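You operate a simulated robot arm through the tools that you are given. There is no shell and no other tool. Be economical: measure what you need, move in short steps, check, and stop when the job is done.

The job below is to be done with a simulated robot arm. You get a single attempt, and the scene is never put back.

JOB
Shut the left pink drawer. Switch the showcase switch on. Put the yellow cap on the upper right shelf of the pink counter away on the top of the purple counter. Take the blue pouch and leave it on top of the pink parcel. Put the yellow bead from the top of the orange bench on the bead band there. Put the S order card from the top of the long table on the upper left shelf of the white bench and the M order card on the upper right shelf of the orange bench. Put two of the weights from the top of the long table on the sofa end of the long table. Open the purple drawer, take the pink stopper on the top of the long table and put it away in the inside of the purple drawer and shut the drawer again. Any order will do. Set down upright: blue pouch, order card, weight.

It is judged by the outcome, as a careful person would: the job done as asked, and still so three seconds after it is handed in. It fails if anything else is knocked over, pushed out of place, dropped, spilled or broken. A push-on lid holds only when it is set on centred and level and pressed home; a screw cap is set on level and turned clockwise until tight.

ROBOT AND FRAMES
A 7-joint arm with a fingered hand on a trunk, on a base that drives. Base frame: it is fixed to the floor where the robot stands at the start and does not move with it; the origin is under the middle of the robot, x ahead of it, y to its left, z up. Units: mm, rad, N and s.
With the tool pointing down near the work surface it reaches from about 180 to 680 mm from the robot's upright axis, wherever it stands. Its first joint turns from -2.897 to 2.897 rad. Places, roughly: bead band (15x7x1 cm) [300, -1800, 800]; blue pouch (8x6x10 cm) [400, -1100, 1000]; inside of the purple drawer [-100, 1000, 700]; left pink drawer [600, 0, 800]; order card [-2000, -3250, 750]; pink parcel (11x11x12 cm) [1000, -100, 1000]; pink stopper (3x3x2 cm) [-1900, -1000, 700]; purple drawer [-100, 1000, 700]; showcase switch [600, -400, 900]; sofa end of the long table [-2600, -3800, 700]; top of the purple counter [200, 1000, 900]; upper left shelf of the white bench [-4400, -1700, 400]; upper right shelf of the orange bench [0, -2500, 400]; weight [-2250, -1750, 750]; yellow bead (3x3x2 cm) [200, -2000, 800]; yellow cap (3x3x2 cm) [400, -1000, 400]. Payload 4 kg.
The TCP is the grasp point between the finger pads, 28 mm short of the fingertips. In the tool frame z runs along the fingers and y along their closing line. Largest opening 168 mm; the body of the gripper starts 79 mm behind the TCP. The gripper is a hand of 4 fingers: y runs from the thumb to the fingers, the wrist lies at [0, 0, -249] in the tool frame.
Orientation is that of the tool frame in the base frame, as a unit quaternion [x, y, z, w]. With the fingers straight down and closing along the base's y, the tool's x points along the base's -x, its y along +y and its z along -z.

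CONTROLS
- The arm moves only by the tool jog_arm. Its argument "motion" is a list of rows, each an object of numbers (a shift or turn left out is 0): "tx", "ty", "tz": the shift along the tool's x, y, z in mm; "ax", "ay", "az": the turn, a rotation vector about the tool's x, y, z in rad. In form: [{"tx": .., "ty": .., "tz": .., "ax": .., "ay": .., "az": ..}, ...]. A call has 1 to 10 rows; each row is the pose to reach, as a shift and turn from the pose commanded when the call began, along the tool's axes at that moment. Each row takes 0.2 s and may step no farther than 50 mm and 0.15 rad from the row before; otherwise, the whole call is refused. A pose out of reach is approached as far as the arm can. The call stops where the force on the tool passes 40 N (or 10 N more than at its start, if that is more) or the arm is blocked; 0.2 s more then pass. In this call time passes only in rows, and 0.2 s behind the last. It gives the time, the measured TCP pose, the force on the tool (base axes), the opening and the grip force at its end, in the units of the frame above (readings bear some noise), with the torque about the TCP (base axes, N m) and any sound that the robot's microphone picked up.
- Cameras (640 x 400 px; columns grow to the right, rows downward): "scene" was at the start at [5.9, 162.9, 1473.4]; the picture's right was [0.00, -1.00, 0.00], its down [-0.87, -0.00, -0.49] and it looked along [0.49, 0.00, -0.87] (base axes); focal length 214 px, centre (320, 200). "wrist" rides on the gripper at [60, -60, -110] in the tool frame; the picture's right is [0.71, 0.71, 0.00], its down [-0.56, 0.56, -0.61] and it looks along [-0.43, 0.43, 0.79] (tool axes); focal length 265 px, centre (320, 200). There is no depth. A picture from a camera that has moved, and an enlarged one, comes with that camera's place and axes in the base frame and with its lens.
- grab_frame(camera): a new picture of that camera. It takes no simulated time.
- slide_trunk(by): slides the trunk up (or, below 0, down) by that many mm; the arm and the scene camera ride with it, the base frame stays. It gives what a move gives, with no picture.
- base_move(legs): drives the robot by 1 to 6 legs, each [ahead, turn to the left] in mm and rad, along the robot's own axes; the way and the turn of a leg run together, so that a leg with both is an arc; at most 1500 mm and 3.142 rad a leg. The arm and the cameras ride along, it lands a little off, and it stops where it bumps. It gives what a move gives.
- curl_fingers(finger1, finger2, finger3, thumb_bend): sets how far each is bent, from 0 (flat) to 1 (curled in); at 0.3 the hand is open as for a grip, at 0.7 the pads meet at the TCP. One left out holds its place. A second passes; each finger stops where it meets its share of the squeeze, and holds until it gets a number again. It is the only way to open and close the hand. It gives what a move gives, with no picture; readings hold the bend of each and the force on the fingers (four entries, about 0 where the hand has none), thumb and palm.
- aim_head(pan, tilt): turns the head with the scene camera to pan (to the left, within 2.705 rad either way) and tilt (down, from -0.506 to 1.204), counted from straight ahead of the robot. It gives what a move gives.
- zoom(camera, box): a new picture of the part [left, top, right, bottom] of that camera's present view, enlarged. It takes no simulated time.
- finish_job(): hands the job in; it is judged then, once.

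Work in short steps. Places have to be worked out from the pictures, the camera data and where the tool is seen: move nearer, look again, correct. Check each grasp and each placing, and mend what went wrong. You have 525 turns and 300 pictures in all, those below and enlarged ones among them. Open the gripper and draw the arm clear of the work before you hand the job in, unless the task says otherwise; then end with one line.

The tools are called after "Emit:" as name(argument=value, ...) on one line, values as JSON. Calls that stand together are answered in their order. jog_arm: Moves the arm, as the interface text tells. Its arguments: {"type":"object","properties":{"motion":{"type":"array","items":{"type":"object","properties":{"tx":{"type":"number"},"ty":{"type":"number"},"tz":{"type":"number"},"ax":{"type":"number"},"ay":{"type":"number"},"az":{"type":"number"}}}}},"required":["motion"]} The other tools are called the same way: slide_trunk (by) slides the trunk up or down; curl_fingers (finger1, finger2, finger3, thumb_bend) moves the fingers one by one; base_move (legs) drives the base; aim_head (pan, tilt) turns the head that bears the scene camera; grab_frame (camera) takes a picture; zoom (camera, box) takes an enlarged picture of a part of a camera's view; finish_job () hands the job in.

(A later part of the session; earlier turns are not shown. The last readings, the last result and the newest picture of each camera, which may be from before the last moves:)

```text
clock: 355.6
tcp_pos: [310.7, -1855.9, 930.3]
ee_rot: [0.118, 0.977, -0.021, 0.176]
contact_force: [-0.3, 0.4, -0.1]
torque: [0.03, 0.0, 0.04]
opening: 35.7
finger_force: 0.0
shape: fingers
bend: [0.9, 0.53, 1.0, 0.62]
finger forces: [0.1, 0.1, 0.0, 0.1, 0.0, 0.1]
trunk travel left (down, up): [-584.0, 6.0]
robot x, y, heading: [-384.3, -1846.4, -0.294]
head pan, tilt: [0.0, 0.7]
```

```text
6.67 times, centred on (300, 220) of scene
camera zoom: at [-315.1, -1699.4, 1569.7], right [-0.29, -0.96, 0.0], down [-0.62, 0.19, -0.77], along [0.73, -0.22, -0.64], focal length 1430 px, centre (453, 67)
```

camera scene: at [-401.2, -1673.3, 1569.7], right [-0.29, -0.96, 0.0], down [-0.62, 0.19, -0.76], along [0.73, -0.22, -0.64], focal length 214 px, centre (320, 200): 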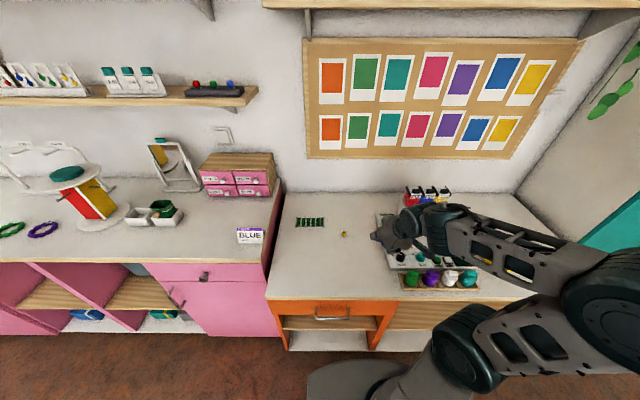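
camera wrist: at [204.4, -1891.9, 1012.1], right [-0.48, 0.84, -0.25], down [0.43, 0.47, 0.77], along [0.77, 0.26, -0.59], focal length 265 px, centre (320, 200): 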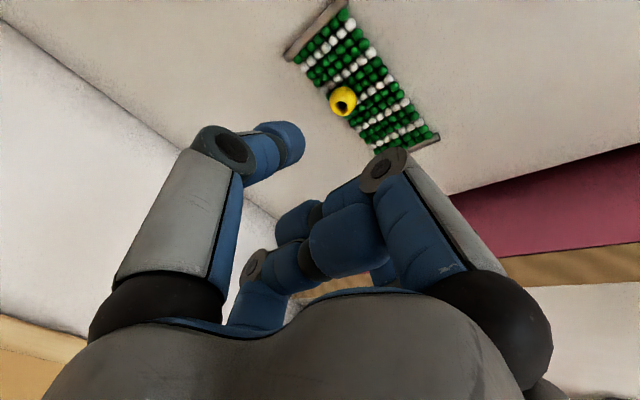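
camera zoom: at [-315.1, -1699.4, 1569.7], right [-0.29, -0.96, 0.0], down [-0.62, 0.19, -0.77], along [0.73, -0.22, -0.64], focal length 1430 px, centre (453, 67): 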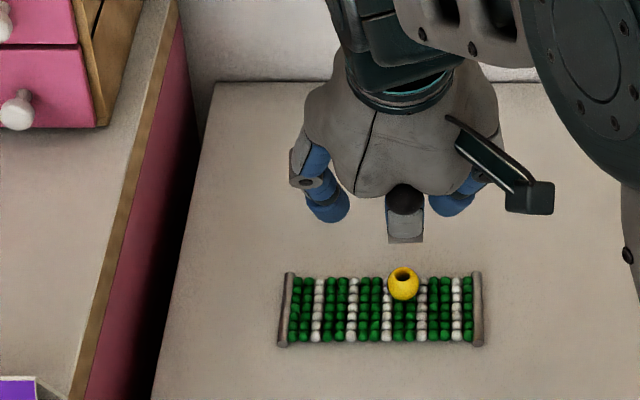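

The bead rests on the band. Next, the order cards: retract, and drive to a vantage point near the table's far part.

Emit:
jog_arm(motion=[{"tx": 20, "tz": -35}, {"tx": 45, "tz": -70}, {"tx": 75, "tz": -100}, {"tx": 110, "tz": -125}, {"tx": 145, "tz": -145}])

Emit:
base_move(legs=[[-220, 0], [0, -1.7], [600, 0]])

Emit:
aim_head(pan=0.0, tilt=0.4)

Emit:
grab_frame(camera="scene")

```text
clock: 356.8
tcp_pos: [129.1, -1812.9, 1016.1]
ee_rot: [0.118, 0.977, -0.022, 0.176]
contact_force: [0.7, -0.4, 0.6]
torque: [-0.02, -0.03, -0.02]
opening: 35.7
finger_force: 0.1
shape: fingers
bend: [0.9, 0.53, 1.0, 0.62]
finger forces: [0.0, 0.0, 0.0, 0.0, 0.0, 0.0]
trunk travel left (down, up): [-584.0, 6.0]
robot x, y, heading: [-382.7, -1847.6, -0.292]
head pan, tilt: [0.0, 0.7]
```

```text
clock: 365.5
tcp_pos: [-832.3, -2853.3, 1015.5]
ee_rot: [0.804, 0.568, -0.144, 0.102]
contact_force: [0.2, -0.6, 0.3]
torque: [0.01, 0.0, -0.01]
opening: 35.7
finger_force: 0.2
shape: fingers
bend: [0.9, 0.53, 1.0, 0.62]
finger forces: [0.1, 0.1, 0.0, 0.1, 0.0, 0.0]
trunk travel left (down, up): [-584.0, 6.0]
robot x, y, heading: [-816.6, -2335.2, -1.966]
head pan, tilt: [0.0, 0.7]
```

```text
clock: 366.3
tcp_pos: [-832.2, -2851.9, 1015.7]
ee_rot: [0.804, 0.568, -0.145, 0.102]
contact_force: [-0.4, -0.1, -0.3]
torque: [0.03, -0.01, -0.04]
opening: 35.8
finger_force: 0.0
shape: fingers
bend: [0.9, 0.53, 1.0, 0.62]
finger forces: [0.1, 0.0, 0.1, 0.0, 0.0, 0.0]
trunk travel left (down, up): [-584.0, 6.0]
robot x, y, heading: [-813.0, -2333.2, -1.969]
head pan, tilt: [0.0, 0.4]
```

```text
120 pictures are left
camera scene: at [-677.0, -2429.6, 1596.5], right [-0.92, 0.38, 0.0], down [0.15, 0.36, -0.92], along [-0.35, -0.85, -0.39], focal length 214 px, centre (320, 200)
```

scene: 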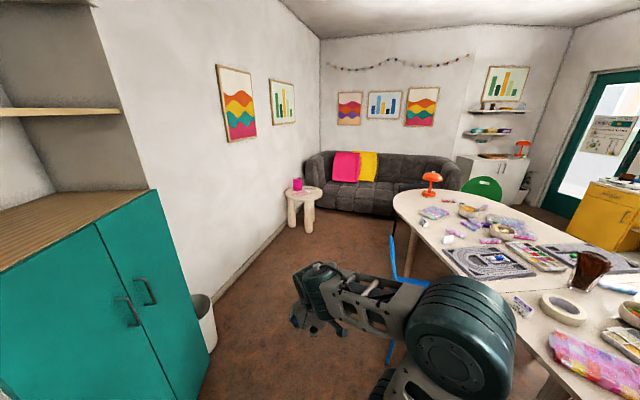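

Emit:
zoom(camera="scene", box=[380, 170, 640, 333])

Emit:
aim_head(pan=-0.5, tilt=0.5)

Emit:
grab_frame(camera="scene")

```text
2.45 times, centred on (510, 252) of scene
camera zoom: at [-677.0, -2429.6, 1596.5], right [-0.92, 0.38, 0.0], down [0.15, 0.36, -0.92], along [-0.35, -0.85, -0.39], focal length 526 px, centre (-146, 74)
```

zoom: 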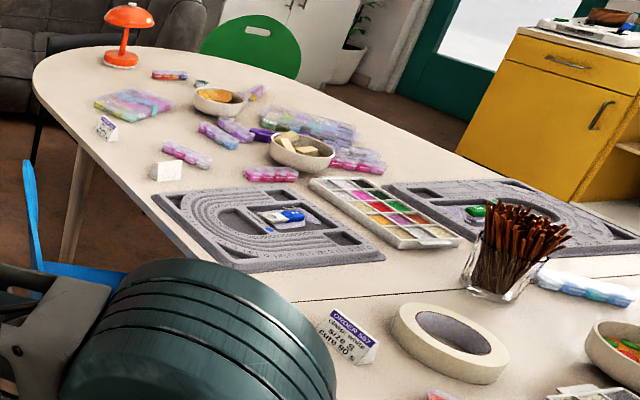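

```text
clock: 367.2
tcp_pos: [-831.1, -2854.0, 1016.1]
ee_rot: [0.804, 0.568, -0.145, 0.102]
contact_force: [-0.1, 0.4, 0.3]
torque: [0.0, -0.01, 0.0]
opening: 35.8
finger_force: 0.1
shape: fingers
bend: [0.9, 0.53, 1.0, 0.62]
finger forces: [0.1, 0.0, 0.0, 0.0, 0.0, 0.0]
trunk travel left (down, up): [-584.0, 6.0]
robot x, y, heading: [-812.8, -2335.4, -1.966]
head pan, tilt: [-0.499, 0.499]
```

```text
118 pictures are left
camera scene: at [-712.2, -2401.2, 1587.5], right [-0.63, 0.78, 0.0], down [0.37, 0.3, -0.88], along [-0.68, -0.55, -0.48], focal length 214 px, centre (320, 200)
```

scene: 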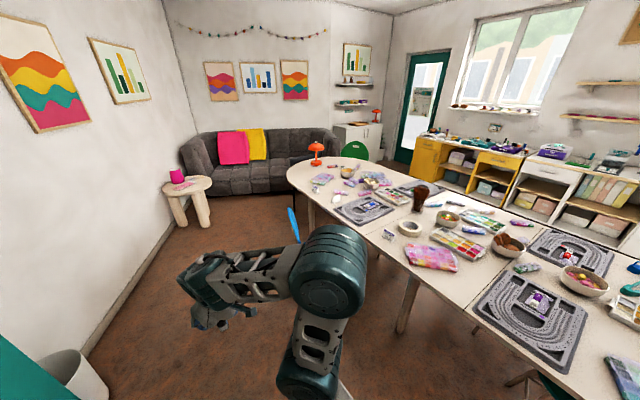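

Emit:
zoom(camera="scene", box=[370, 215, 434, 255])

Emit:
zoom(camera="scene", box=[296, 160, 392, 220])

```text
10.00 times, centred on (402, 235) of scene
camera zoom: at [-712.2, -2401.2, 1587.5], right [-0.63, 0.78, 0.0], down [0.37, 0.3, -0.88], along [-0.68, -0.55, -0.48], focal length 2145 px, centre (-500, -150)
```

zoom: 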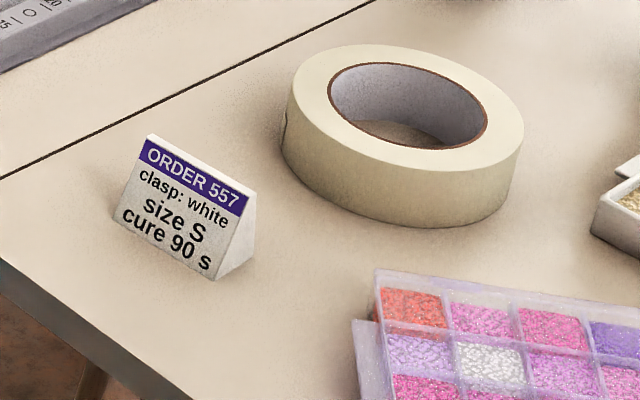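

```text
6.67 times, centred on (344, 190) of scene
camera zoom: at [-712.2, -2401.2, 1587.5], right [-0.63, 0.78, 0.0], down [0.37, 0.3, -0.88], along [-0.68, -0.55, -0.48], focal length 1430 px, centre (160, 267)
```

zoom: 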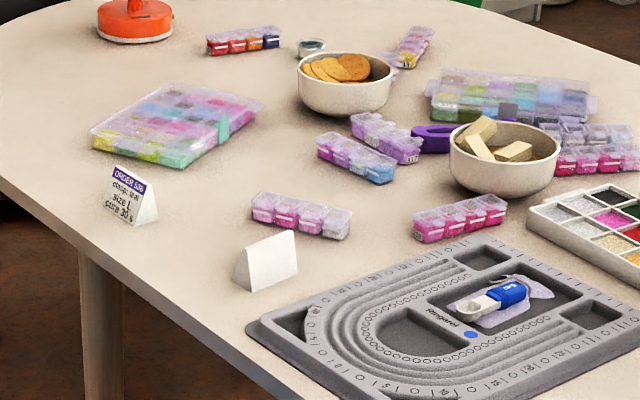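

The cards: S (order 557) stands at about (-1793,-2729), L at (-2011,-3511), and the blank-backed one at (-1977,-3256) should be M. A blue chair sits by M, so I'll approach it diagonally.

Emit:
base_move(legs=[[0, -0.569], [790, 0], [0, 0.138]])

Emit:
aim_head(pan=0.1, tilt=0.75)

Emit:
grab_frame(camera="scene")

```text
clock: 372.3
tcp_pos: [-1656.1, -3178.1, 1016.0]
ee_rot: [0.926, 0.335, -0.166, 0.06]
contact_force: [-0.2, 0.4, 0.1]
torque: [-0.03, 0.05, 0.02]
opening: 36.1
finger_force: 0.1
shape: fingers
bend: [0.9, 0.53, 1.0, 0.62]
finger forces: [0.0, 0.0, 0.1, 0.0, 0.0, 0.1]
trunk travel left (down, up): [-584.0, 6.0]
robot x, y, heading: [-1381.2, -2745.4, -2.504]
head pan, tilt: [-0.499, 0.499]
stopped in leg 2: the robot was blocked; the commanded pose is now the measured one
```

```text
clock: 373.3
tcp_pos: [-1655.9, -3180.0, 1016.3]
ee_rot: [0.926, 0.334, -0.167, 0.061]
contact_force: [-0.2, -0.1, -0.5]
torque: [0.0, -0.02, -0.02]
opening: 36.1
finger_force: 0.0
shape: fingers
bend: [0.9, 0.53, 1.0, 0.62]
finger forces: [0.1, 0.0, 0.0, 0.0, 0.1, 0.0]
trunk travel left (down, up): [-584.0, 6.0]
robot x, y, heading: [-1379.6, -2744.1, -2.509]
head pan, tilt: [0.099, 0.75]
```

```text
115 pictures are left
camera scene: at [-1292.9, -2895.8, 1565.5], right [-0.67, 0.74, 0.0], down [0.51, 0.46, -0.73], along [-0.54, -0.49, -0.68], focal length 214 px, centre (320, 200)
```

scene: 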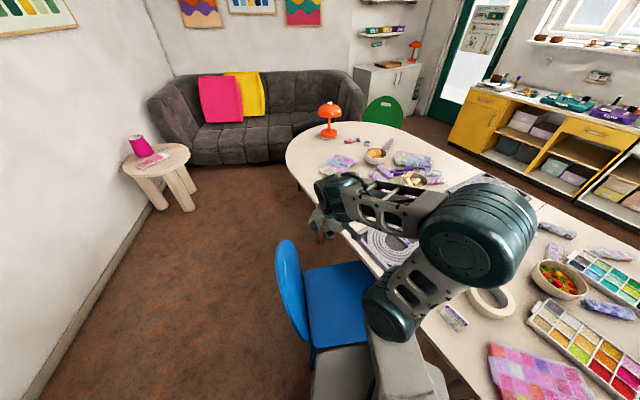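

The base touched the chair, so I back off 30 mm and instead reach with a flatter hand (tilt ~0.95), yawed square to the card.

Emit:
base_move(legs=[[-30, 0]])

Emit:
jog_arm(motion=[{"ay": -0.12}, {"ay": -0.24}, {"ay": -0.36}, {"ay": -0.48}, {"ay": -0.6}])

Emit:
grab_frame(camera="wrist")

Emit:
grab_frame(camera="scene")

```text
clock: 374.2
tcp_pos: [-1630.4, -3159.3, 1016.7]
ee_rot: [0.926, 0.334, -0.167, 0.061]
contact_force: [1.0, 0.5, -0.4]
torque: [-0.01, 0.02, -0.04]
opening: 35.9
finger_force: 0.1
shape: fingers
bend: [0.9, 0.53, 1.0, 0.62]
finger forces: [0.0, 0.0, 0.0, 0.1, 0.0, 0.0]
trunk travel left (down, up): [-584.0, 6.0]
robot x, y, heading: [-1351.9, -2723.7, -2.506]
head pan, tilt: [0.099, 0.75]
```

```text
clock: 375.4
tcp_pos: [-1631.9, -3161.2, 1017.7]
ee_rot: [0.835, 0.301, -0.433, 0.157]
contact_force: [0.0, 1.0, 0.5]
torque: [-0.02, -0.03, -0.03]
opening: 35.7
finger_force: 0.1
shape: fingers
bend: [0.9, 0.53, 1.0, 0.62]
finger forces: [0.0, 0.0, 0.0, 0.0, 0.1, 0.0]
trunk travel left (down, up): [-584.0, 6.0]
robot x, y, heading: [-1350.9, -2727.8, -2.504]
head pan, tilt: [0.099, 0.75]
```

```text
114 pictures are left
camera wrist: at [-1574.5, -3035.5, 1030.6], right [0.76, -0.28, -0.58], down [0.5, -0.31, 0.81], along [-0.41, -0.91, -0.1], focal length 265 px, centre (320, 200)
```

wrist: 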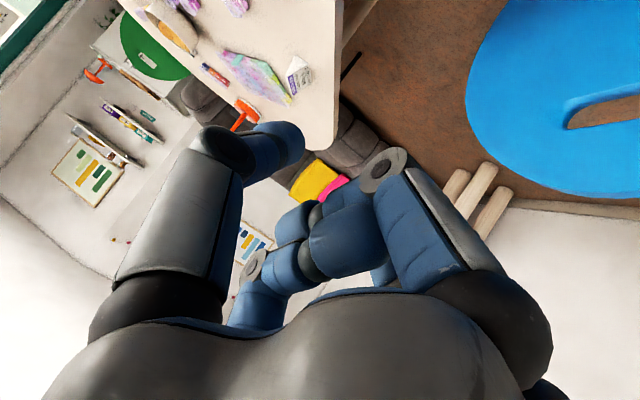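

```text
113 pictures are left
camera scene: at [-1268.1, -2877.9, 1565.5], right [-0.67, 0.74, 0.0], down [0.5, 0.46, -0.73], along [-0.54, -0.49, -0.68], focal length 214 px, centre (320, 200)
```

scene: 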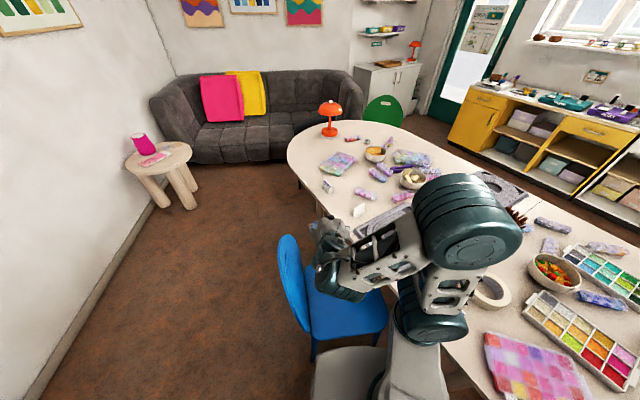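

Emit:
zoom(camera="scene", box=[290, 130, 450, 230])

```text
4.00 times, centred on (370, 180) of scene
camera zoom: at [-1268.1, -2877.9, 1565.5], right [-0.67, 0.74, 0.0], down [0.5, 0.46, -0.73], along [-0.54, -0.49, -0.68], focal length 858 px, centre (120, 280)
```

zoom: 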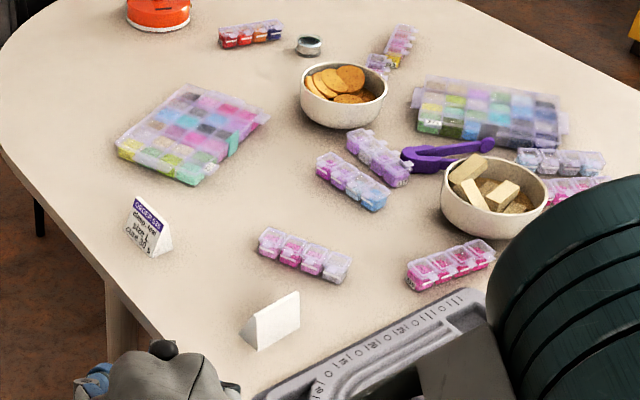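

The M-candidate card's base is centred near (-1988,-3260), long side along (-0.99,0.16). I yaw the hand and move to a pre-grasp above and in front of it.

Emit:
curl_fingers(finger2=0.42, thumb_bend=0.42)

Emit:
jog_arm(motion=[{"tx": -6, "ty": -25, "tz": 39, "ax": -0.061, "az": -0.043}, {"tx": -13, "ty": -49, "tz": 77, "ax": -0.123, "az": -0.086}, {"tx": -19, "ty": -74, "tz": 116, "ax": -0.184, "az": -0.129}, {"tx": -25, "ty": -98, "tz": 155, "ax": -0.245, "az": -0.172}, {"tx": -32, "ty": -123, "tz": 193, "ax": -0.307, "az": -0.216}, {"tx": -38, "ty": -148, "tz": 232, "ax": -0.368, "az": -0.259}, {"tx": -45, "ty": -172, "tz": 271, "ax": -0.43, "az": -0.302}, {"tx": -51, "ty": -197, "tz": 309, "ax": -0.491, "az": -0.345}])

Emit:
grab_frame(camera="wrist")

Emit:
zoom(camera="scene", box=[290, 130, 450, 230])

```text
clock: 376.4
tcp_pos: [-1630.8, -3161.1, 1017.2]
ee_rot: [0.835, 0.302, -0.432, 0.158]
contact_force: [0.0, 0.0, 0.6]
torque: [0.02, 0.02, 0.0]
opening: 67.2
finger_force: 0.0
shape: fingers
bend: [0.9, 0.42, 1.0, 0.42]
finger forces: [0.1, 0.0, 0.0, 0.0, 0.1, 0.1]
trunk travel left (down, up): [-584.0, 6.0]
robot x, y, heading: [-1353.2, -2726.6, -2.508]
head pan, tilt: [0.099, 0.75]
```

```text
clock: 378.2
tcp_pos: [-1972.8, -3189.4, 880.4]
ee_rot: [0.708, 0.535, -0.366, 0.279]
contact_force: [-0.2, 0.5, 0.0]
torque: [0.02, -0.01, -0.01]
opening: 67.2
finger_force: 0.1
shape: fingers
bend: [0.9, 0.42, 1.0, 0.42]
finger forces: [0.0, 0.0, 0.0, 0.0, 0.0, 0.1]
trunk travel left (down, up): [-584.0, 6.0]
robot x, y, heading: [-1348.6, -2725.7, -2.505]
head pan, tilt: [0.099, 0.75]
```

```text
111 pictures are left
camera wrist: at [-1997.6, -3052.7, 893.2], right [0.79, 0.2, -0.58], down [0.58, 0.02, 0.81], along [0.18, -0.98, -0.1], focal length 265 px, centre (320, 200)
```

wrist: 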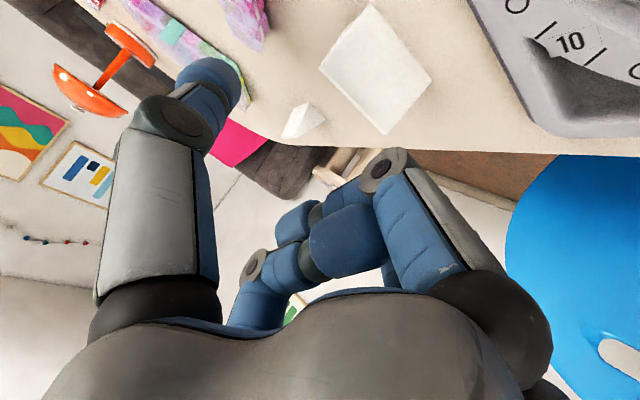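

```text
4.00 times, centred on (370, 180) of scene
camera zoom: at [-1269.5, -2877.7, 1565.6], right [-0.67, 0.74, 0.0], down [0.51, 0.46, -0.73], along [-0.54, -0.49, -0.68], focal length 858 px, centre (120, 280)
```

zoom: 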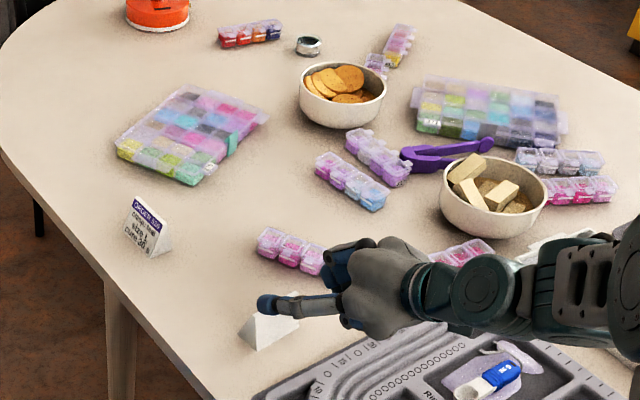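

Card measured: base centre (-1985,-3257), ridge at z≈792, 70 mm long. I align the yaw and move in, part way first.

Emit:
jog_arm(motion=[{"tx": 16, "ty": 2.6, "tz": 36, "ax": -0.065, "az": -0.046}, {"tx": 30, "ty": 4.8, "tz": 68, "ax": -0.131, "az": -0.092}])

Emit:
grab_frame(camera="wrist")

Emit:
zoom(camera="scene", box=[320, 170, 400, 220])

```text
clock: 378.8
tcp_pos: [-1980.0, -3226.6, 815.3]
ee_rot: [0.663, 0.59, -0.344, 0.307]
contact_force: [-0.6, 0.0, 0.7]
torque: [0.0, -0.02, 0.02]
opening: 67.3
finger_force: 0.0
shape: fingers
bend: [0.9, 0.42, 1.0, 0.42]
finger forces: [0.0, 0.0, 0.0, 0.0, 0.0, 0.0]
trunk travel left (down, up): [-584.0, 6.0]
robot x, y, heading: [-1355.4, -2727.2, -2.51]
head pan, tilt: [0.099, 0.75]
```

```text
109 pictures are left
camera wrist: at [-2026.0, -3096.3, 828.8], right [0.75, 0.32, -0.58], down [0.57, 0.12, 0.81], along [0.33, -0.94, -0.1], focal length 265 px, centre (320, 200)
```

wrist: 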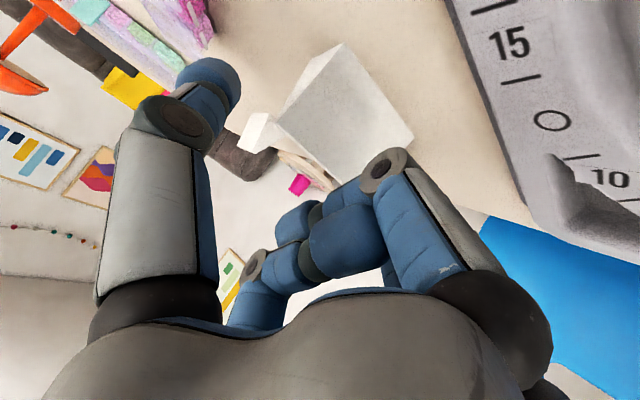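

```text
8.00 times, centred on (360, 195) of scene
camera zoom: at [-1269.3, -2878.3, 1565.6], right [-0.67, 0.74, 0.0], down [0.51, 0.46, -0.73], along [-0.54, -0.49, -0.68], focal length 1716 px, centre (0, 240)
```

zoom: 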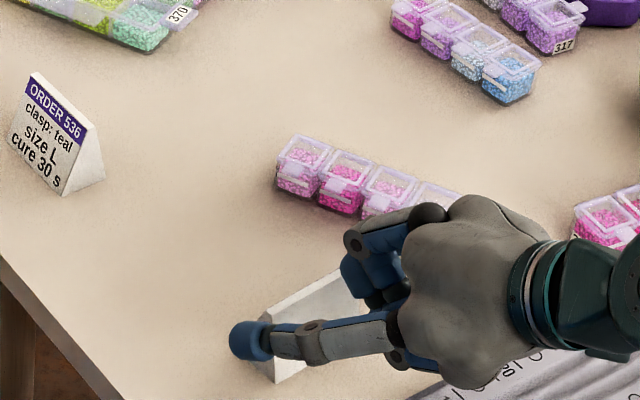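

Aligned. Final advance onto the card.

Emit:
jog_arm(motion=[{"tx": 6, "tz": 14}, {"tx": 12, "tz": 28}, {"tx": 17.3, "ty": 0, "tz": 41.6}])

Emit:
grab_frame(camera="wrist")

```text
clock: 379.6
tcp_pos: [-1982.9, -3251.5, 777.3]
ee_rot: [0.664, 0.59, -0.342, 0.306]
contact_force: [-0.5, -0.7, -0.3]
torque: [0.01, -0.03, 0.05]
opening: 67.6
finger_force: 0.1
shape: fingers
bend: [0.91, 0.42, 1.0, 0.42]
finger forces: [0.0, 0.1, 0.0, 0.1, 0.0, 0.0]
trunk travel left (down, up): [-584.0, 6.0]
robot x, y, heading: [-1352.0, -2723.5, -2.509]
head pan, tilt: [0.099, 0.75]
```

```text
107 pictures are left
camera wrist: at [-2028.8, -3121.5, 791.3], right [0.75, 0.32, -0.58], down [0.57, 0.11, 0.81], along [0.33, -0.94, -0.1], focal length 265 px, centre (320, 200)
```

wrist: 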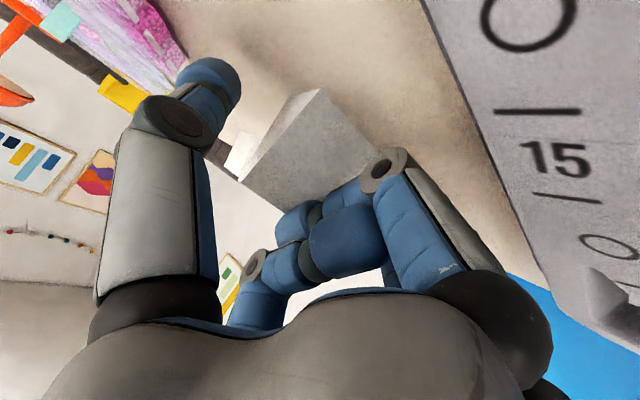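

Close on the card's ends.

Emit:
curl_fingers(finger2=0.65, thumb_bend=0.65)

Emit:
grab_frame(camera="wrist")

```text
clock: 380.6
tcp_pos: [-1982.1, -3252.3, 778.3]
ee_rot: [0.664, 0.589, -0.344, 0.307]
contact_force: [-0.7, 1.1, 1.4]
torque: [-0.05, 0.01, -0.02]
opening: 43.9
finger_force: 13.8
shape: fingers
bend: [0.91, 0.5, 1.0, 0.58]
finger forces: [6.0, 10.4, 0.0, 0.0, 10.8, 0.0]
trunk travel left (down, up): [-584.0, 6.0]
robot x, y, heading: [-1350.8, -2727.3, -2.504]
head pan, tilt: [0.099, 0.75]
```

```text
106 pictures are left
camera wrist: at [-2028.8, -3121.5, 791.5], right [0.75, 0.32, -0.58], down [0.57, 0.12, 0.81], along [0.33, -0.94, -0.1], focal length 265 px, centre (320, 200)
```

wrist: 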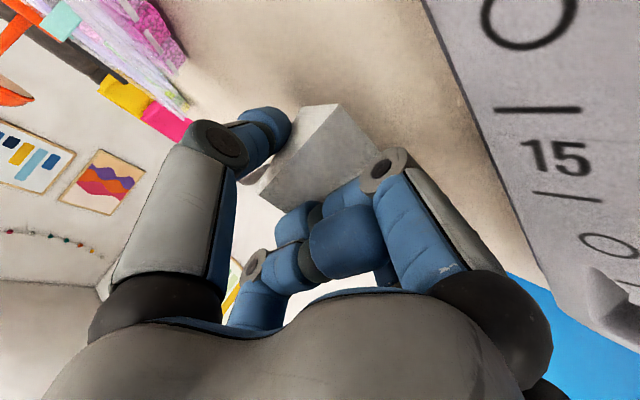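

Gripped. Lift and check.

Emit:
jog_arm(motion=[{"tx": -16, "tz": -11}, {"tx": -33, "tz": -23}, {"tx": -65, "tz": -46}, {"tx": -98, "tz": -69}])

Emit:
grab_frame(camera="wrist")

Emit:
zoom(camera="scene", box=[300, 130, 460, 230])

```text
clock: 381.6
tcp_pos: [-1983.5, -3255.2, 900.4]
ee_rot: [0.664, 0.589, -0.343, 0.307]
contact_force: [0.5, -0.2, -0.5]
torque: [-0.01, 0.02, 0.01]
opening: 39.5
finger_force: 11.5
shape: fingers
bend: [0.91, 0.5, 1.0, 0.6]
finger forces: [5.8, 8.8, 0.1, 0.1, 9.4, 0.1]
trunk travel left (down, up): [-584.0, 6.0]
robot x, y, heading: [-1352.2, -2728.8, -2.501]
head pan, tilt: [0.099, 0.75]
```

```text
105 pictures are left
camera wrist: at [-2028.7, -3123.4, 913.9], right [0.75, 0.32, -0.58], down [0.57, 0.11, 0.81], along [0.33, -0.94, -0.1], focal length 265 px, centre (320, 200)
```

wrist: 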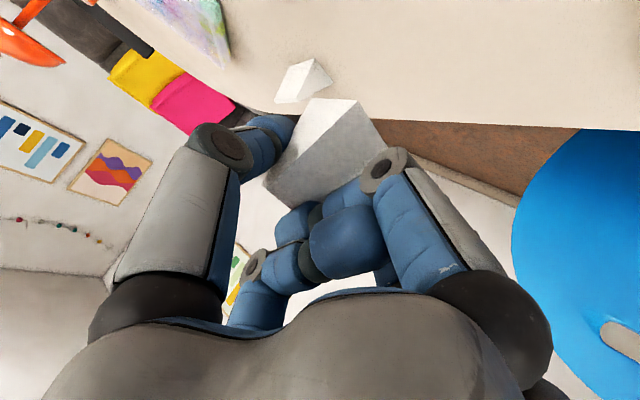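

```text
4.00 times, centred on (380, 180) of scene
camera zoom: at [-1268.2, -2877.6, 1565.4], right [-0.67, 0.74, 0.0], down [0.5, 0.46, -0.73], along [-0.54, -0.49, -0.68], focal length 858 px, centre (80, 280)
```

zoom: 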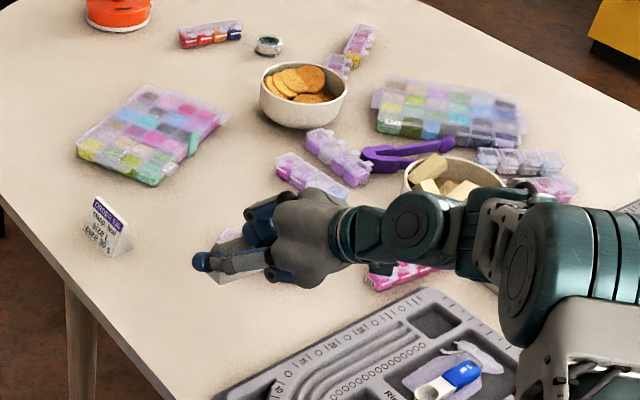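

Card held. Retract toward the robot while turning the hand back in line.

Emit:
jog_arm(motion=[{"tx": 9, "ty": 27, "tz": -34.5, "ax": 0.082, "az": 0.0575}, {"tx": 18, "ty": 54, "tz": -69, "ax": 0.1635, "az": 0.115}, {"tx": 27, "ty": 82, "tz": -103, "ax": 0.245, "az": 0.1725}, {"tx": 36, "ty": 109, "tz": -138, "ax": 0.327, "az": 0.23}, {"tx": 45, "ty": 136, "tz": -172, "ax": 0.409, "az": 0.2875}, {"tx": 54, "ty": 163, "tz": -207, "ax": 0.49, "az": 0.345}, {"tx": 63, "ty": 190, "tz": -241, "ax": 0.572, "az": 0.4025}, {"tx": 72, "ty": 218, "tz": -276, "ax": 0.654, "az": 0.46}])

Emit:
grab_frame(camera="wrist")

Emit:
zoom(camera="scene", box=[260, 180, 420, 280])

```text
clock: 383.4
tcp_pos: [-1737.6, -3008.1, 999.6]
ee_rot: [0.841, 0.283, -0.436, 0.148]
contact_force: [-0.3, 0.3, -0.3]
torque: [0.04, -0.02, -0.02]
opening: 39.0
finger_force: 9.6
shape: fingers
bend: [0.91, 0.5, 1.0, 0.6]
finger forces: [0.0, 9.5, 0.0, 0.0, 9.1, 0.0]
trunk travel left (down, up): [-584.0, 6.0]
robot x, y, heading: [-1352.9, -2730.7, -2.507]
head pan, tilt: [0.099, 0.75]
```

```text
103 pictures are left
camera wrist: at [-1676.3, -2884.3, 1013.6], right [0.75, -0.32, -0.58], down [0.48, -0.33, 0.81], along [-0.45, -0.89, -0.1], focal length 265 px, centre (320, 200)
```

wrist: 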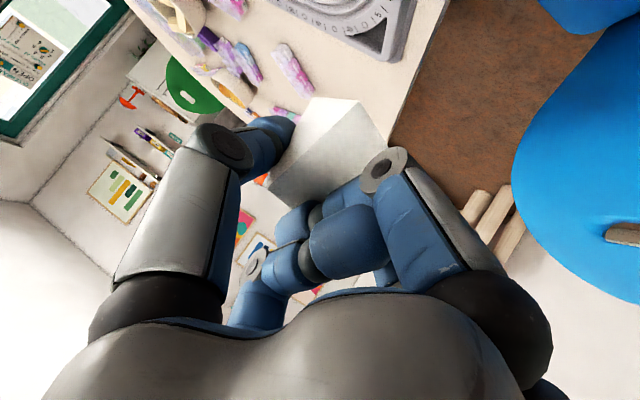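

```text
4.00 times, centred on (340, 230) of scene
camera zoom: at [-1268.2, -2877.4, 1565.5], right [-0.67, 0.74, 0.0], down [0.5, 0.46, -0.73], along [-0.54, -0.49, -0.68], focal length 858 px, centre (240, 80)
```

zoom: 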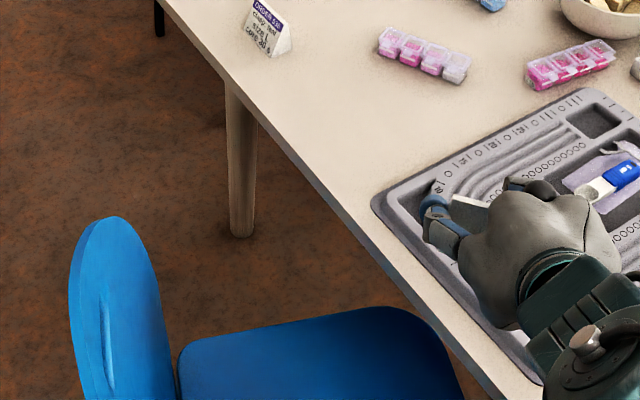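

Driving to the orange bench with the M card.

Emit:
base_move(legs=[[-120, 0], [0, -3.14], [580, 0], [0, -0.88]])

Emit:
aim_head(pan=0.2, tilt=0.8)

Emit:
grab_frame(camera="scene")

Emit:
grab_frame(camera="wrist")

```text
clock: 396.8
tcp_pos: [-353.4, -2385.0, 999.2]
ee_rot: [0.069, 0.885, -0.035, 0.459]
contact_force: [0.1, -0.5, -2.1]
torque: [-0.01, 0.01, 0.0]
opening: 38.9
finger_force: 9.4
shape: fingers
bend: [0.91, 0.5, 1.0, 0.6]
finger forces: [0.0, 9.6, 0.1, 0.1, 8.8, 0.0]
trunk travel left (down, up): [-584.0, 6.0]
robot x, y, heading: [-820.3, -2301.3, -0.173]
head pan, tilt: [0.099, 0.75]
```

```text
clock: 397.5
tcp_pos: [-354.7, -2384.0, 1000.1]
ee_rot: [0.069, 0.885, -0.036, 0.459]
contact_force: [-0.5, 0.7, -1.1]
torque: [0.01, -0.01, -0.02]
opening: 38.9
finger_force: 9.2
shape: fingers
bend: [0.91, 0.5, 1.0, 0.6]
finger forces: [0.1, 9.7, 0.0, 0.1, 8.8, 0.0]
trunk travel left (down, up): [-584.0, 6.0]
robot x, y, heading: [-822.2, -2303.8, -0.174]
head pan, tilt: [0.201, 0.799]
```

```text
101 pictures are left
camera scene: at [-775.4, -2128.6, 1561.5], right [0.03, -1.0, 0.0], down [-0.72, -0.02, -0.7], along [0.7, 0.02, -0.72], focal length 214 px, centre (320, 200)
```

scene: 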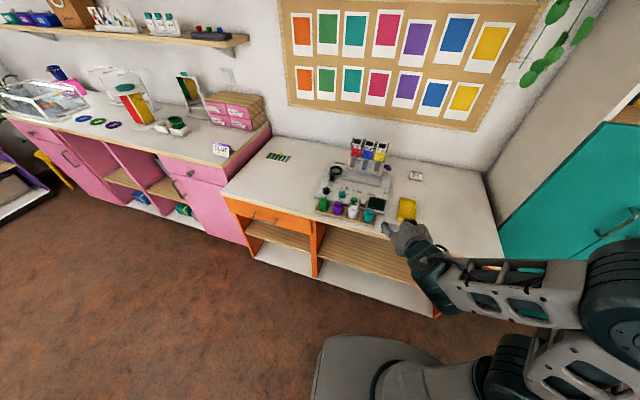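

```text
100 pictures are left
camera wrist: at [-486.8, -2424.9, 1013.2], right [-0.29, 0.76, -0.58], down [-0.09, 0.58, 0.81], along [0.95, 0.29, -0.1], focal length 265 px, centre (320, 200)
```

wrist: 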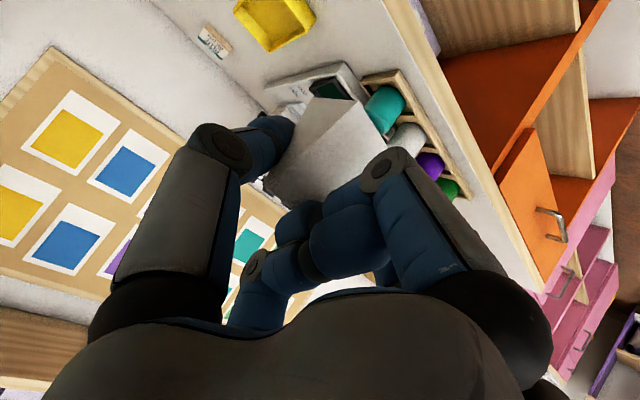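

The right compartment's shelf runs from about (-135,-2139) to (-320,-2840). I lower the trunk with the hand in front of the bench, then look in.

Emit:
base_move(legs=[[0, -0.09]])

Emit:
slide_trunk(by=-400)

Emit:
aim_head(pan=0.0, tilt=0.6)

Emit:
grab_frame(camera="scene")

Emit:
grab_frame(camera="wrist")

```text
clock: 398.4
tcp_pos: [-363.5, -2426.1, 998.5]
ee_rot: [0.109, 0.881, -0.056, 0.456]
contact_force: [0.4, -0.7, 0.4]
torque: [-0.02, 0.0, 0.04]
opening: 38.9
finger_force: 9.7
shape: fingers
bend: [0.91, 0.5, 1.0, 0.6]
finger forces: [0.0, 9.5, 0.1, 0.0, 8.9, 0.1]
trunk travel left (down, up): [-584.0, 6.0]
robot x, y, heading: [-824.9, -2299.1, -0.258]
head pan, tilt: [0.201, 0.799]
```

```text
clock: 402.2
tcp_pos: [-363.7, -2427.3, 598.6]
ee_rot: [0.109, 0.881, -0.056, 0.456]
contact_force: [-1.1, 0.1, 0.0]
torque: [-0.02, 0.02, 0.05]
opening: 38.8
finger_force: 9.3
shape: fingers
bend: [0.91, 0.5, 1.0, 0.6]
finger forces: [0.0, 9.5, 0.1, 0.0, 8.9, 0.0]
trunk travel left (down, up): [-184.0, 406.0]
robot x, y, heading: [-825.6, -2302.8, -0.263]
head pan, tilt: [0.201, 0.799]
```

```text
clock: 403.0
tcp_pos: [-363.8, -2425.6, 600.0]
ee_rot: [0.108, 0.881, -0.055, 0.456]
contact_force: [-0.6, 0.6, 0.0]
torque: [-0.01, 0.0, 0.02]
opening: 39.1
finger_force: 9.4
shape: fingers
bend: [0.91, 0.5, 1.0, 0.6]
finger forces: [0.0, 9.5, 0.0, 0.0, 8.9, 0.0]
trunk travel left (down, up): [-184.0, 406.0]
robot x, y, heading: [-824.7, -2301.6, -0.263]
head pan, tilt: [0.0, 0.6]
```

```text
99 pictures are left
camera scene: at [-755.3, -2151.5, 1178.3], right [-0.26, -0.97, 0.0], down [-0.55, 0.15, -0.82], along [0.8, -0.21, -0.57], focal length 214 px, centre (320, 200)
```

scene: 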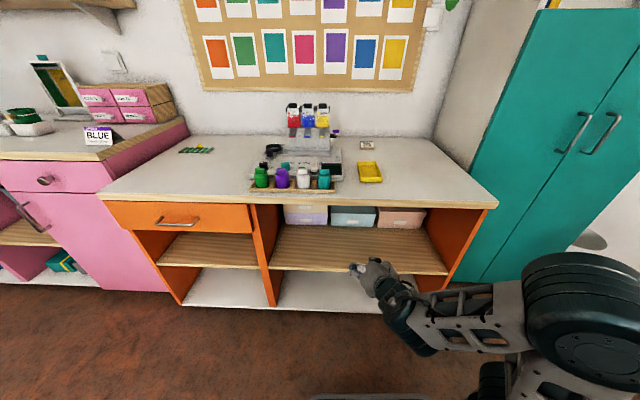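

```text
98 pictures are left
camera wrist: at [-499.3, -2454.7, 613.2], right [-0.22, 0.79, -0.58], down [-0.04, 0.58, 0.81], along [0.97, 0.21, -0.1], focal length 265 px, centre (320, 200)
```

wrist: 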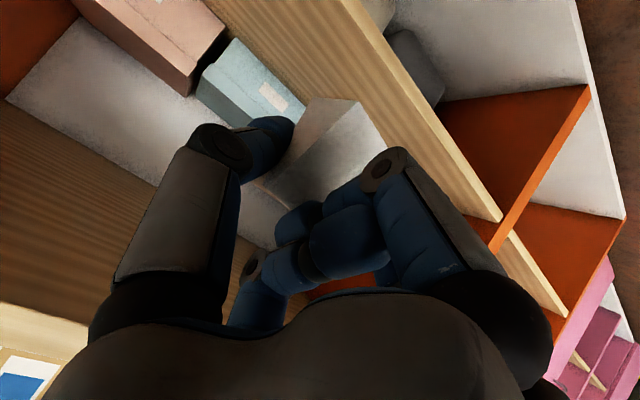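

Shelf top is ≈410 with boxes only at the back (240 mm deep free). I lower to just above it and slide the card in.

Emit:
slide_trunk(by=-133)

Emit:
jog_arm(motion=[{"tx": -25, "ty": 1, "tz": 35}, {"tx": -50, "ty": 2, "tz": 70}, {"tx": -75, "ty": 3, "tz": 105}])

Emit:
grab_frame(camera="wrist")

Emit:
grab_frame(camera="scene")

```text
clock: 404.6
tcp_pos: [-364.3, -2426.6, 467.0]
ee_rot: [0.109, 0.882, -0.056, 0.455]
contact_force: [0.4, -0.3, 0.1]
torque: [0.02, 0.04, 0.0]
opening: 39.1
finger_force: 8.8
shape: fingers
bend: [0.91, 0.5, 1.0, 0.6]
finger forces: [0.0, 9.6, 0.0, 0.1, 9.0, 0.0]
trunk travel left (down, up): [-51.0, 539.0]
robot x, y, heading: [-823.7, -2302.9, -0.265]
head pan, tilt: [0.0, 0.6]
```

```text
clock: 405.4
tcp_pos: [-237.6, -2455.7, 465.6]
ee_rot: [0.108, 0.881, -0.055, 0.457]
contact_force: [0.7, 0.4, 0.4]
torque: [-0.01, 0.02, -0.01]
opening: 39.0
finger_force: 9.1
shape: fingers
bend: [0.91, 0.5, 1.0, 0.6]
finger forces: [0.0, 9.5, 0.0, 0.0, 8.8, 0.0]
trunk travel left (down, up): [-51.0, 539.0]
robot x, y, heading: [-820.7, -2299.6, -0.264]
head pan, tilt: [0.0, 0.6]
```

```text
97 pictures are left
camera wrist: at [-374.2, -2484.4, 479.0], right [-0.23, 0.79, -0.58], down [-0.04, 0.58, 0.81], along [0.97, 0.21, -0.1], focal length 265 px, centre (320, 200)
```

wrist: 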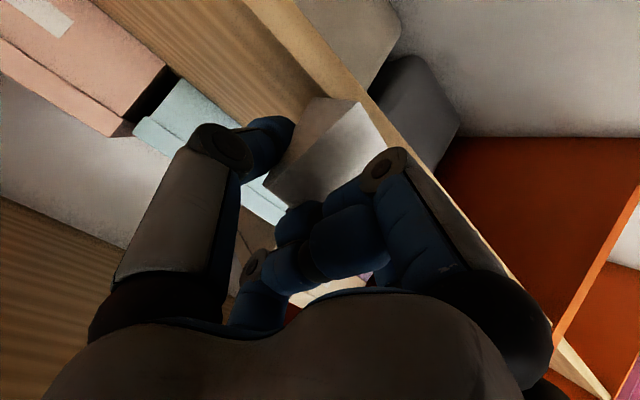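

```text
96 pictures are left
camera scene: at [-755.5, -2151.6, 1045.4], right [-0.26, -0.97, 0.0], down [-0.55, 0.15, -0.83], along [0.8, -0.21, -0.56], focal length 214 px, centre (320, 200)
```

scene: 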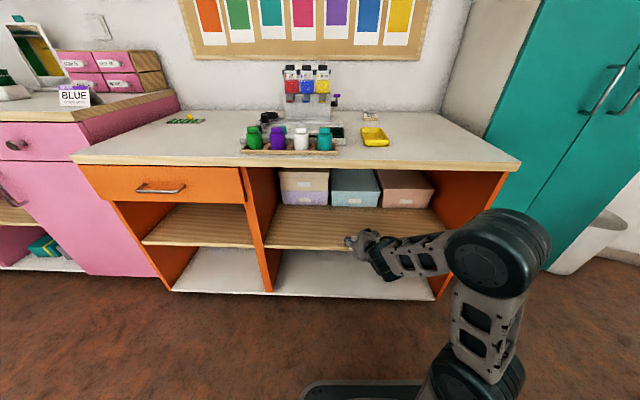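

Card bottom should be ~20 mm above the shelf. Continue inward, watching the force.

Emit:
jog_arm(motion=[{"tx": -18, "ty": 0.5, "tz": 25}, {"tx": -36, "ty": 1, "tz": 51}, {"tx": -54, "ty": 1.5, "tz": 76}, {"tx": -72, "ty": 2, "tz": 101}])

Emit:
zoom(camera="scene", box=[260, 160, 460, 285])

Emit:
grab_frame(camera="wrist")

```text
clock: 406.4
tcp_pos: [-117.1, -2480.4, 467.0]
ee_rot: [0.108, 0.881, -0.056, 0.457]
contact_force: [0.1, -0.3, 0.2]
torque: [0.02, -0.02, 0.01]
opening: 39.0
finger_force: 8.9
shape: fingers
bend: [0.91, 0.5, 1.0, 0.6]
finger forces: [0.1, 9.5, 0.0, 0.1, 8.7, 0.0]
trunk travel left (down, up): [-51.0, 539.0]
robot x, y, heading: [-824.1, -2298.8, -0.261]
head pan, tilt: [0.0, 0.6]
```

```text
3.20 times, centred on (360, 222) of scene
camera zoom: at [-755.4, -2151.6, 1045.4], right [-0.26, -0.97, 0.0], down [-0.55, 0.15, -0.83], along [0.8, -0.21, -0.56], focal length 686 px, centre (192, 128)
```

zoom: 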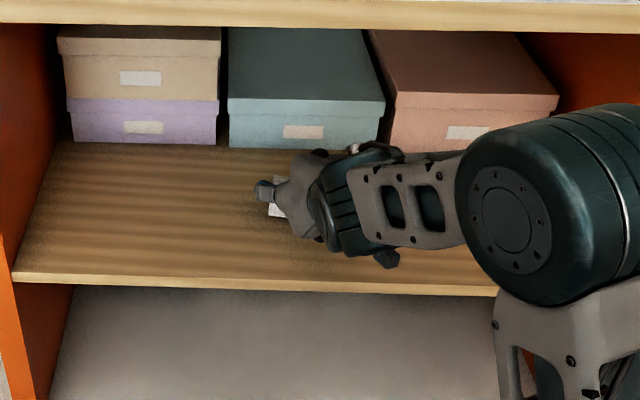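

```text
94 pictures are left
camera wrist: at [-253.4, -2508.0, 481.1], right [-0.22, 0.79, -0.58], down [-0.04, 0.58, 0.81], along [0.97, 0.2, -0.1], focal length 265 px, centre (320, 200)
```

wrist: 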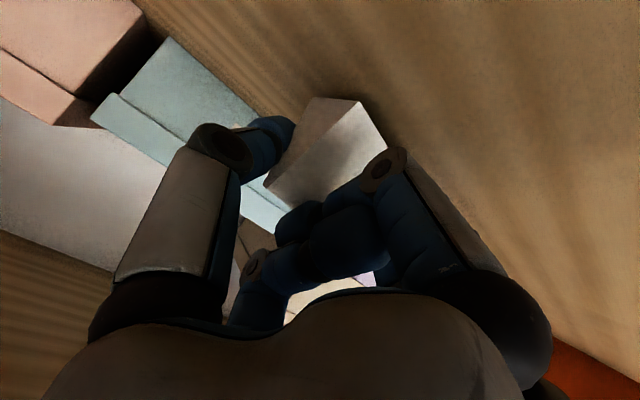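

Well inside the shelf. Lower in small steps (down = tx 0.815, tz 0.576 per mm).

Emit:
jog_arm(motion=[{"tx": 4, "tz": 2.9}, {"tx": 8, "tz": 5.8}, {"tx": 12, "tz": 8.6}])

Emit:
jog_arm(motion=[{"tx": 2.4, "tz": 1.7}, {"tx": 4.9, "tz": 3.5}])

Emit:
grab_frame(camera="wrist")

```text
clock: 407.2
tcp_pos: [-115.3, -2479.1, 459.4]
ee_rot: [0.107, 0.879, -0.054, 0.461]
contact_force: [-3.4, 7.1, 27.1]
torque: [-0.67, -0.13, -0.05]
opening: 40.0
finger_force: 28.5
shape: fingers
bend: [0.92, 0.5, 1.0, 0.61]
finger forces: [30.3, 10.0, 0.0, 0.0, 16.7, 0.0]
trunk travel left (down, up): [-51.0, 539.0]
robot x, y, heading: [-827.2, -2300.0, -0.258]
head pan, tilt: [0.0, 0.6]
```

```text
clock: 407.6
tcp_pos: [-113.2, -2479.3, 459.0]
ee_rot: [0.107, 0.875, -0.054, 0.468]
contact_force: [-4.6, 1.4, 16.9]
torque: [-0.22, -0.19, -0.03]
opening: 40.7
finger_force: 12.2
shape: fingers
bend: [0.92, 0.5, 1.0, 0.6]
finger forces: [0.0, 10.4, 0.1, 0.2, 13.4, 0.1]
trunk travel left (down, up): [-51.0, 539.0]
robot x, y, heading: [-820.0, -2300.9, -0.257]
head pan, tilt: [0.0, 0.6]
stopped in row 2: the force on the tool passed its limit at 42 N (the readings are from after the stop); the commanded pose is now the measured one
```

```text
93 pictures are left
camera wrist: at [-248.8, -2508.6, 470.2], right [-0.21, 0.78, -0.58], down [-0.06, 0.58, 0.81], along [0.97, 0.21, -0.08], focal length 265 px, centre (320, 200)
```

wrist: 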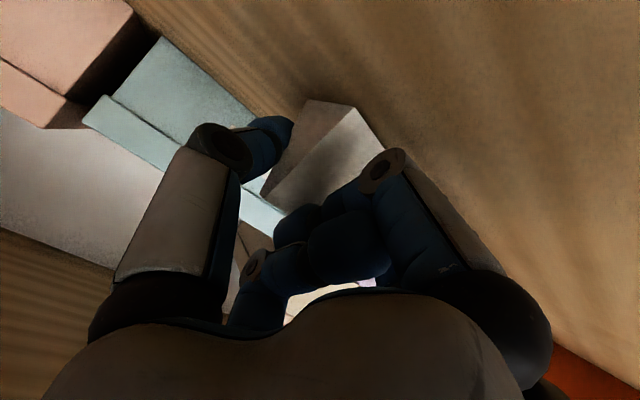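

Contact with the shelf. Ease up 1 mm and release.

Emit:
jog_arm(motion=[{"tx": -1.2, "tz": -0.8}])

Emit:
curl_fingers(finger2=0.46, thumb_bend=0.5)

Emit:
grab_frame(camera="wrist")

Emit:
zoom(camera="scene", box=[300, 180, 420, 255])

```text
clock: 408.0
tcp_pos: [-112.1, -2479.7, 459.4]
ee_rot: [0.108, 0.877, -0.054, 0.465]
contact_force: [-2.2, 0.0, 18.0]
torque: [-0.32, -0.19, -0.04]
opening: 40.7
finger_force: 26.8
shape: fingers
bend: [0.92, 0.5, 1.0, 0.6]
finger forces: [29.2, 9.8, 0.0, 0.0, 15.2, 0.0]
trunk travel left (down, up): [-51.0, 539.0]
robot x, y, heading: [-823.1, -2301.9, -0.264]
head pan, tilt: [0.0, 0.6]
```

```text
clock: 409.0
tcp_pos: [-114.4, -2480.6, 456.5]
ee_rot: [0.108, 0.879, -0.054, 0.462]
contact_force: [0.0, -0.1, 0.8]
torque: [0.03, -0.01, 0.06]
opening: 54.9
finger_force: 0.0
shape: fingers
bend: [0.91, 0.46, 1.0, 0.5]
finger forces: [0.0, 0.0, 0.0, 0.0, 0.1, 0.0]
trunk travel left (down, up): [-51.0, 539.0]
robot x, y, heading: [-827.7, -2299.2, -0.256]
head pan, tilt: [0.0, 0.6]
```

```text
92 pictures are left
camera wrist: at [-250.2, -2508.6, 468.2], right [-0.22, 0.78, -0.58], down [-0.05, 0.58, 0.81], along [0.97, 0.21, -0.09], focal length 265 px, centre (320, 200)
```

wrist: 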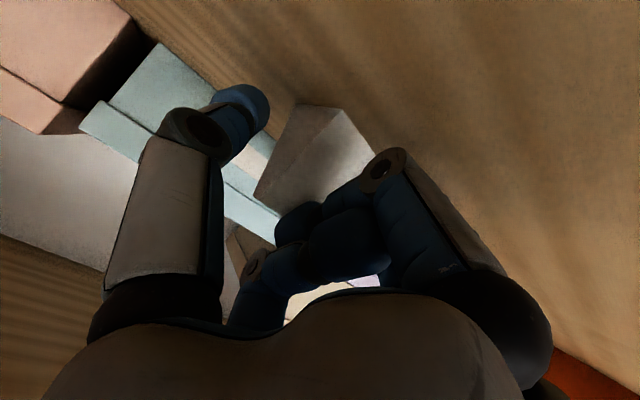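

```text
5.33 times, centred on (360, 218) of scene
camera zoom: at [-755.4, -2151.4, 1045.3], right [-0.26, -0.97, 0.0], down [-0.55, 0.15, -0.83], along [0.8, -0.21, -0.56], focal length 1144 px, centre (107, 107)
```

zoom: 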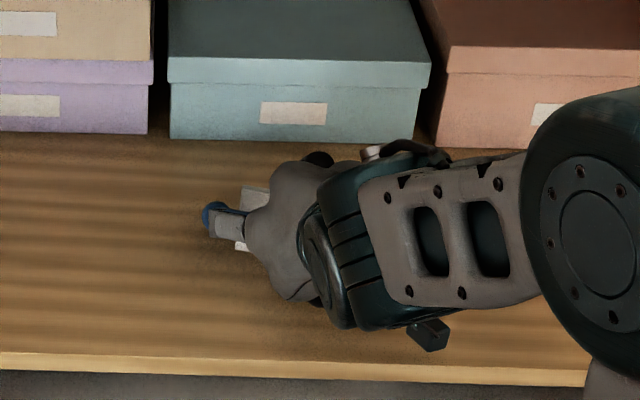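

Released, card standing. Open wider and withdraw straight back.

Emit:
curl_fingers(finger2=0.4, thumb_bend=0.42)

Emit:
jog_arm(motion=[{"tx": 14, "tz": -21}, {"tx": 32, "tz": -46}, {"tx": 58, "tz": -82}, {"tx": 84, "tz": -118}, {"tx": 112, "tz": -158}, {"tx": 138, "tz": -196}])

Emit:
zoom(camera="scene", box=[280, 170, 420, 265])

Emit:
grab_frame(camera="wrist")

```text
clock: 410.0
tcp_pos: [-114.0, -2480.5, 456.4]
ee_rot: [0.107, 0.879, -0.054, 0.462]
contact_force: [0.7, 0.1, -0.2]
torque: [-0.02, -0.02, -0.02]
opening: 67.5
finger_force: 0.0
shape: fingers
bend: [0.91, 0.4, 1.0, 0.42]
finger forces: [0.0, 0.0, 0.1, 0.0, 0.0, 0.0]
trunk travel left (down, up): [-51.0, 539.0]
robot x, y, heading: [-822.6, -2300.0, -0.262]
head pan, tilt: [0.0, 0.6]
```

```text
clock: 411.4
tcp_pos: [-347.0, -2424.9, 454.0]
ee_rot: [0.108, 0.878, -0.054, 0.463]
contact_force: [0.7, -0.2, 0.1]
torque: [-0.02, -0.02, -0.05]
opening: 67.6
finger_force: 0.1
shape: fingers
bend: [0.91, 0.4, 1.0, 0.42]
finger forces: [0.0, 0.1, 0.0, 0.0, 0.1, 0.0]
trunk travel left (down, up): [-51.0, 539.0]
robot x, y, heading: [-825.3, -2294.7, -0.26]
head pan, tilt: [0.0, 0.6]
```

```text
4.21 times, centred on (350, 218) of scene
camera zoom: at [-755.2, -2151.4, 1045.4], right [-0.26, -0.97, 0.0], down [-0.55, 0.15, -0.82], along [0.8, -0.21, -0.57], focal length 903 px, centre (194, 126)
```

zoom: 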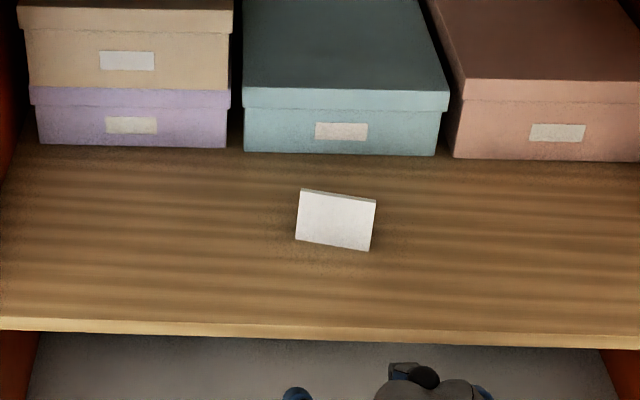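

```text
89 pictures are left
camera wrist: at [-483.4, -2453.7, 466.7], right [-0.22, 0.79, -0.58], down [-0.05, 0.58, 0.81], along [0.97, 0.21, -0.09], focal length 265 px, centre (320, 200)
```

wrist: 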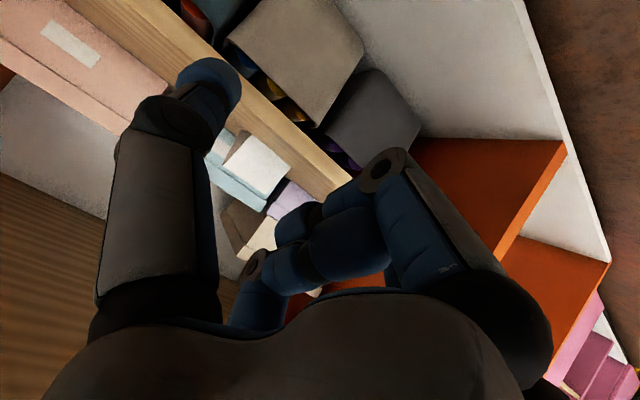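

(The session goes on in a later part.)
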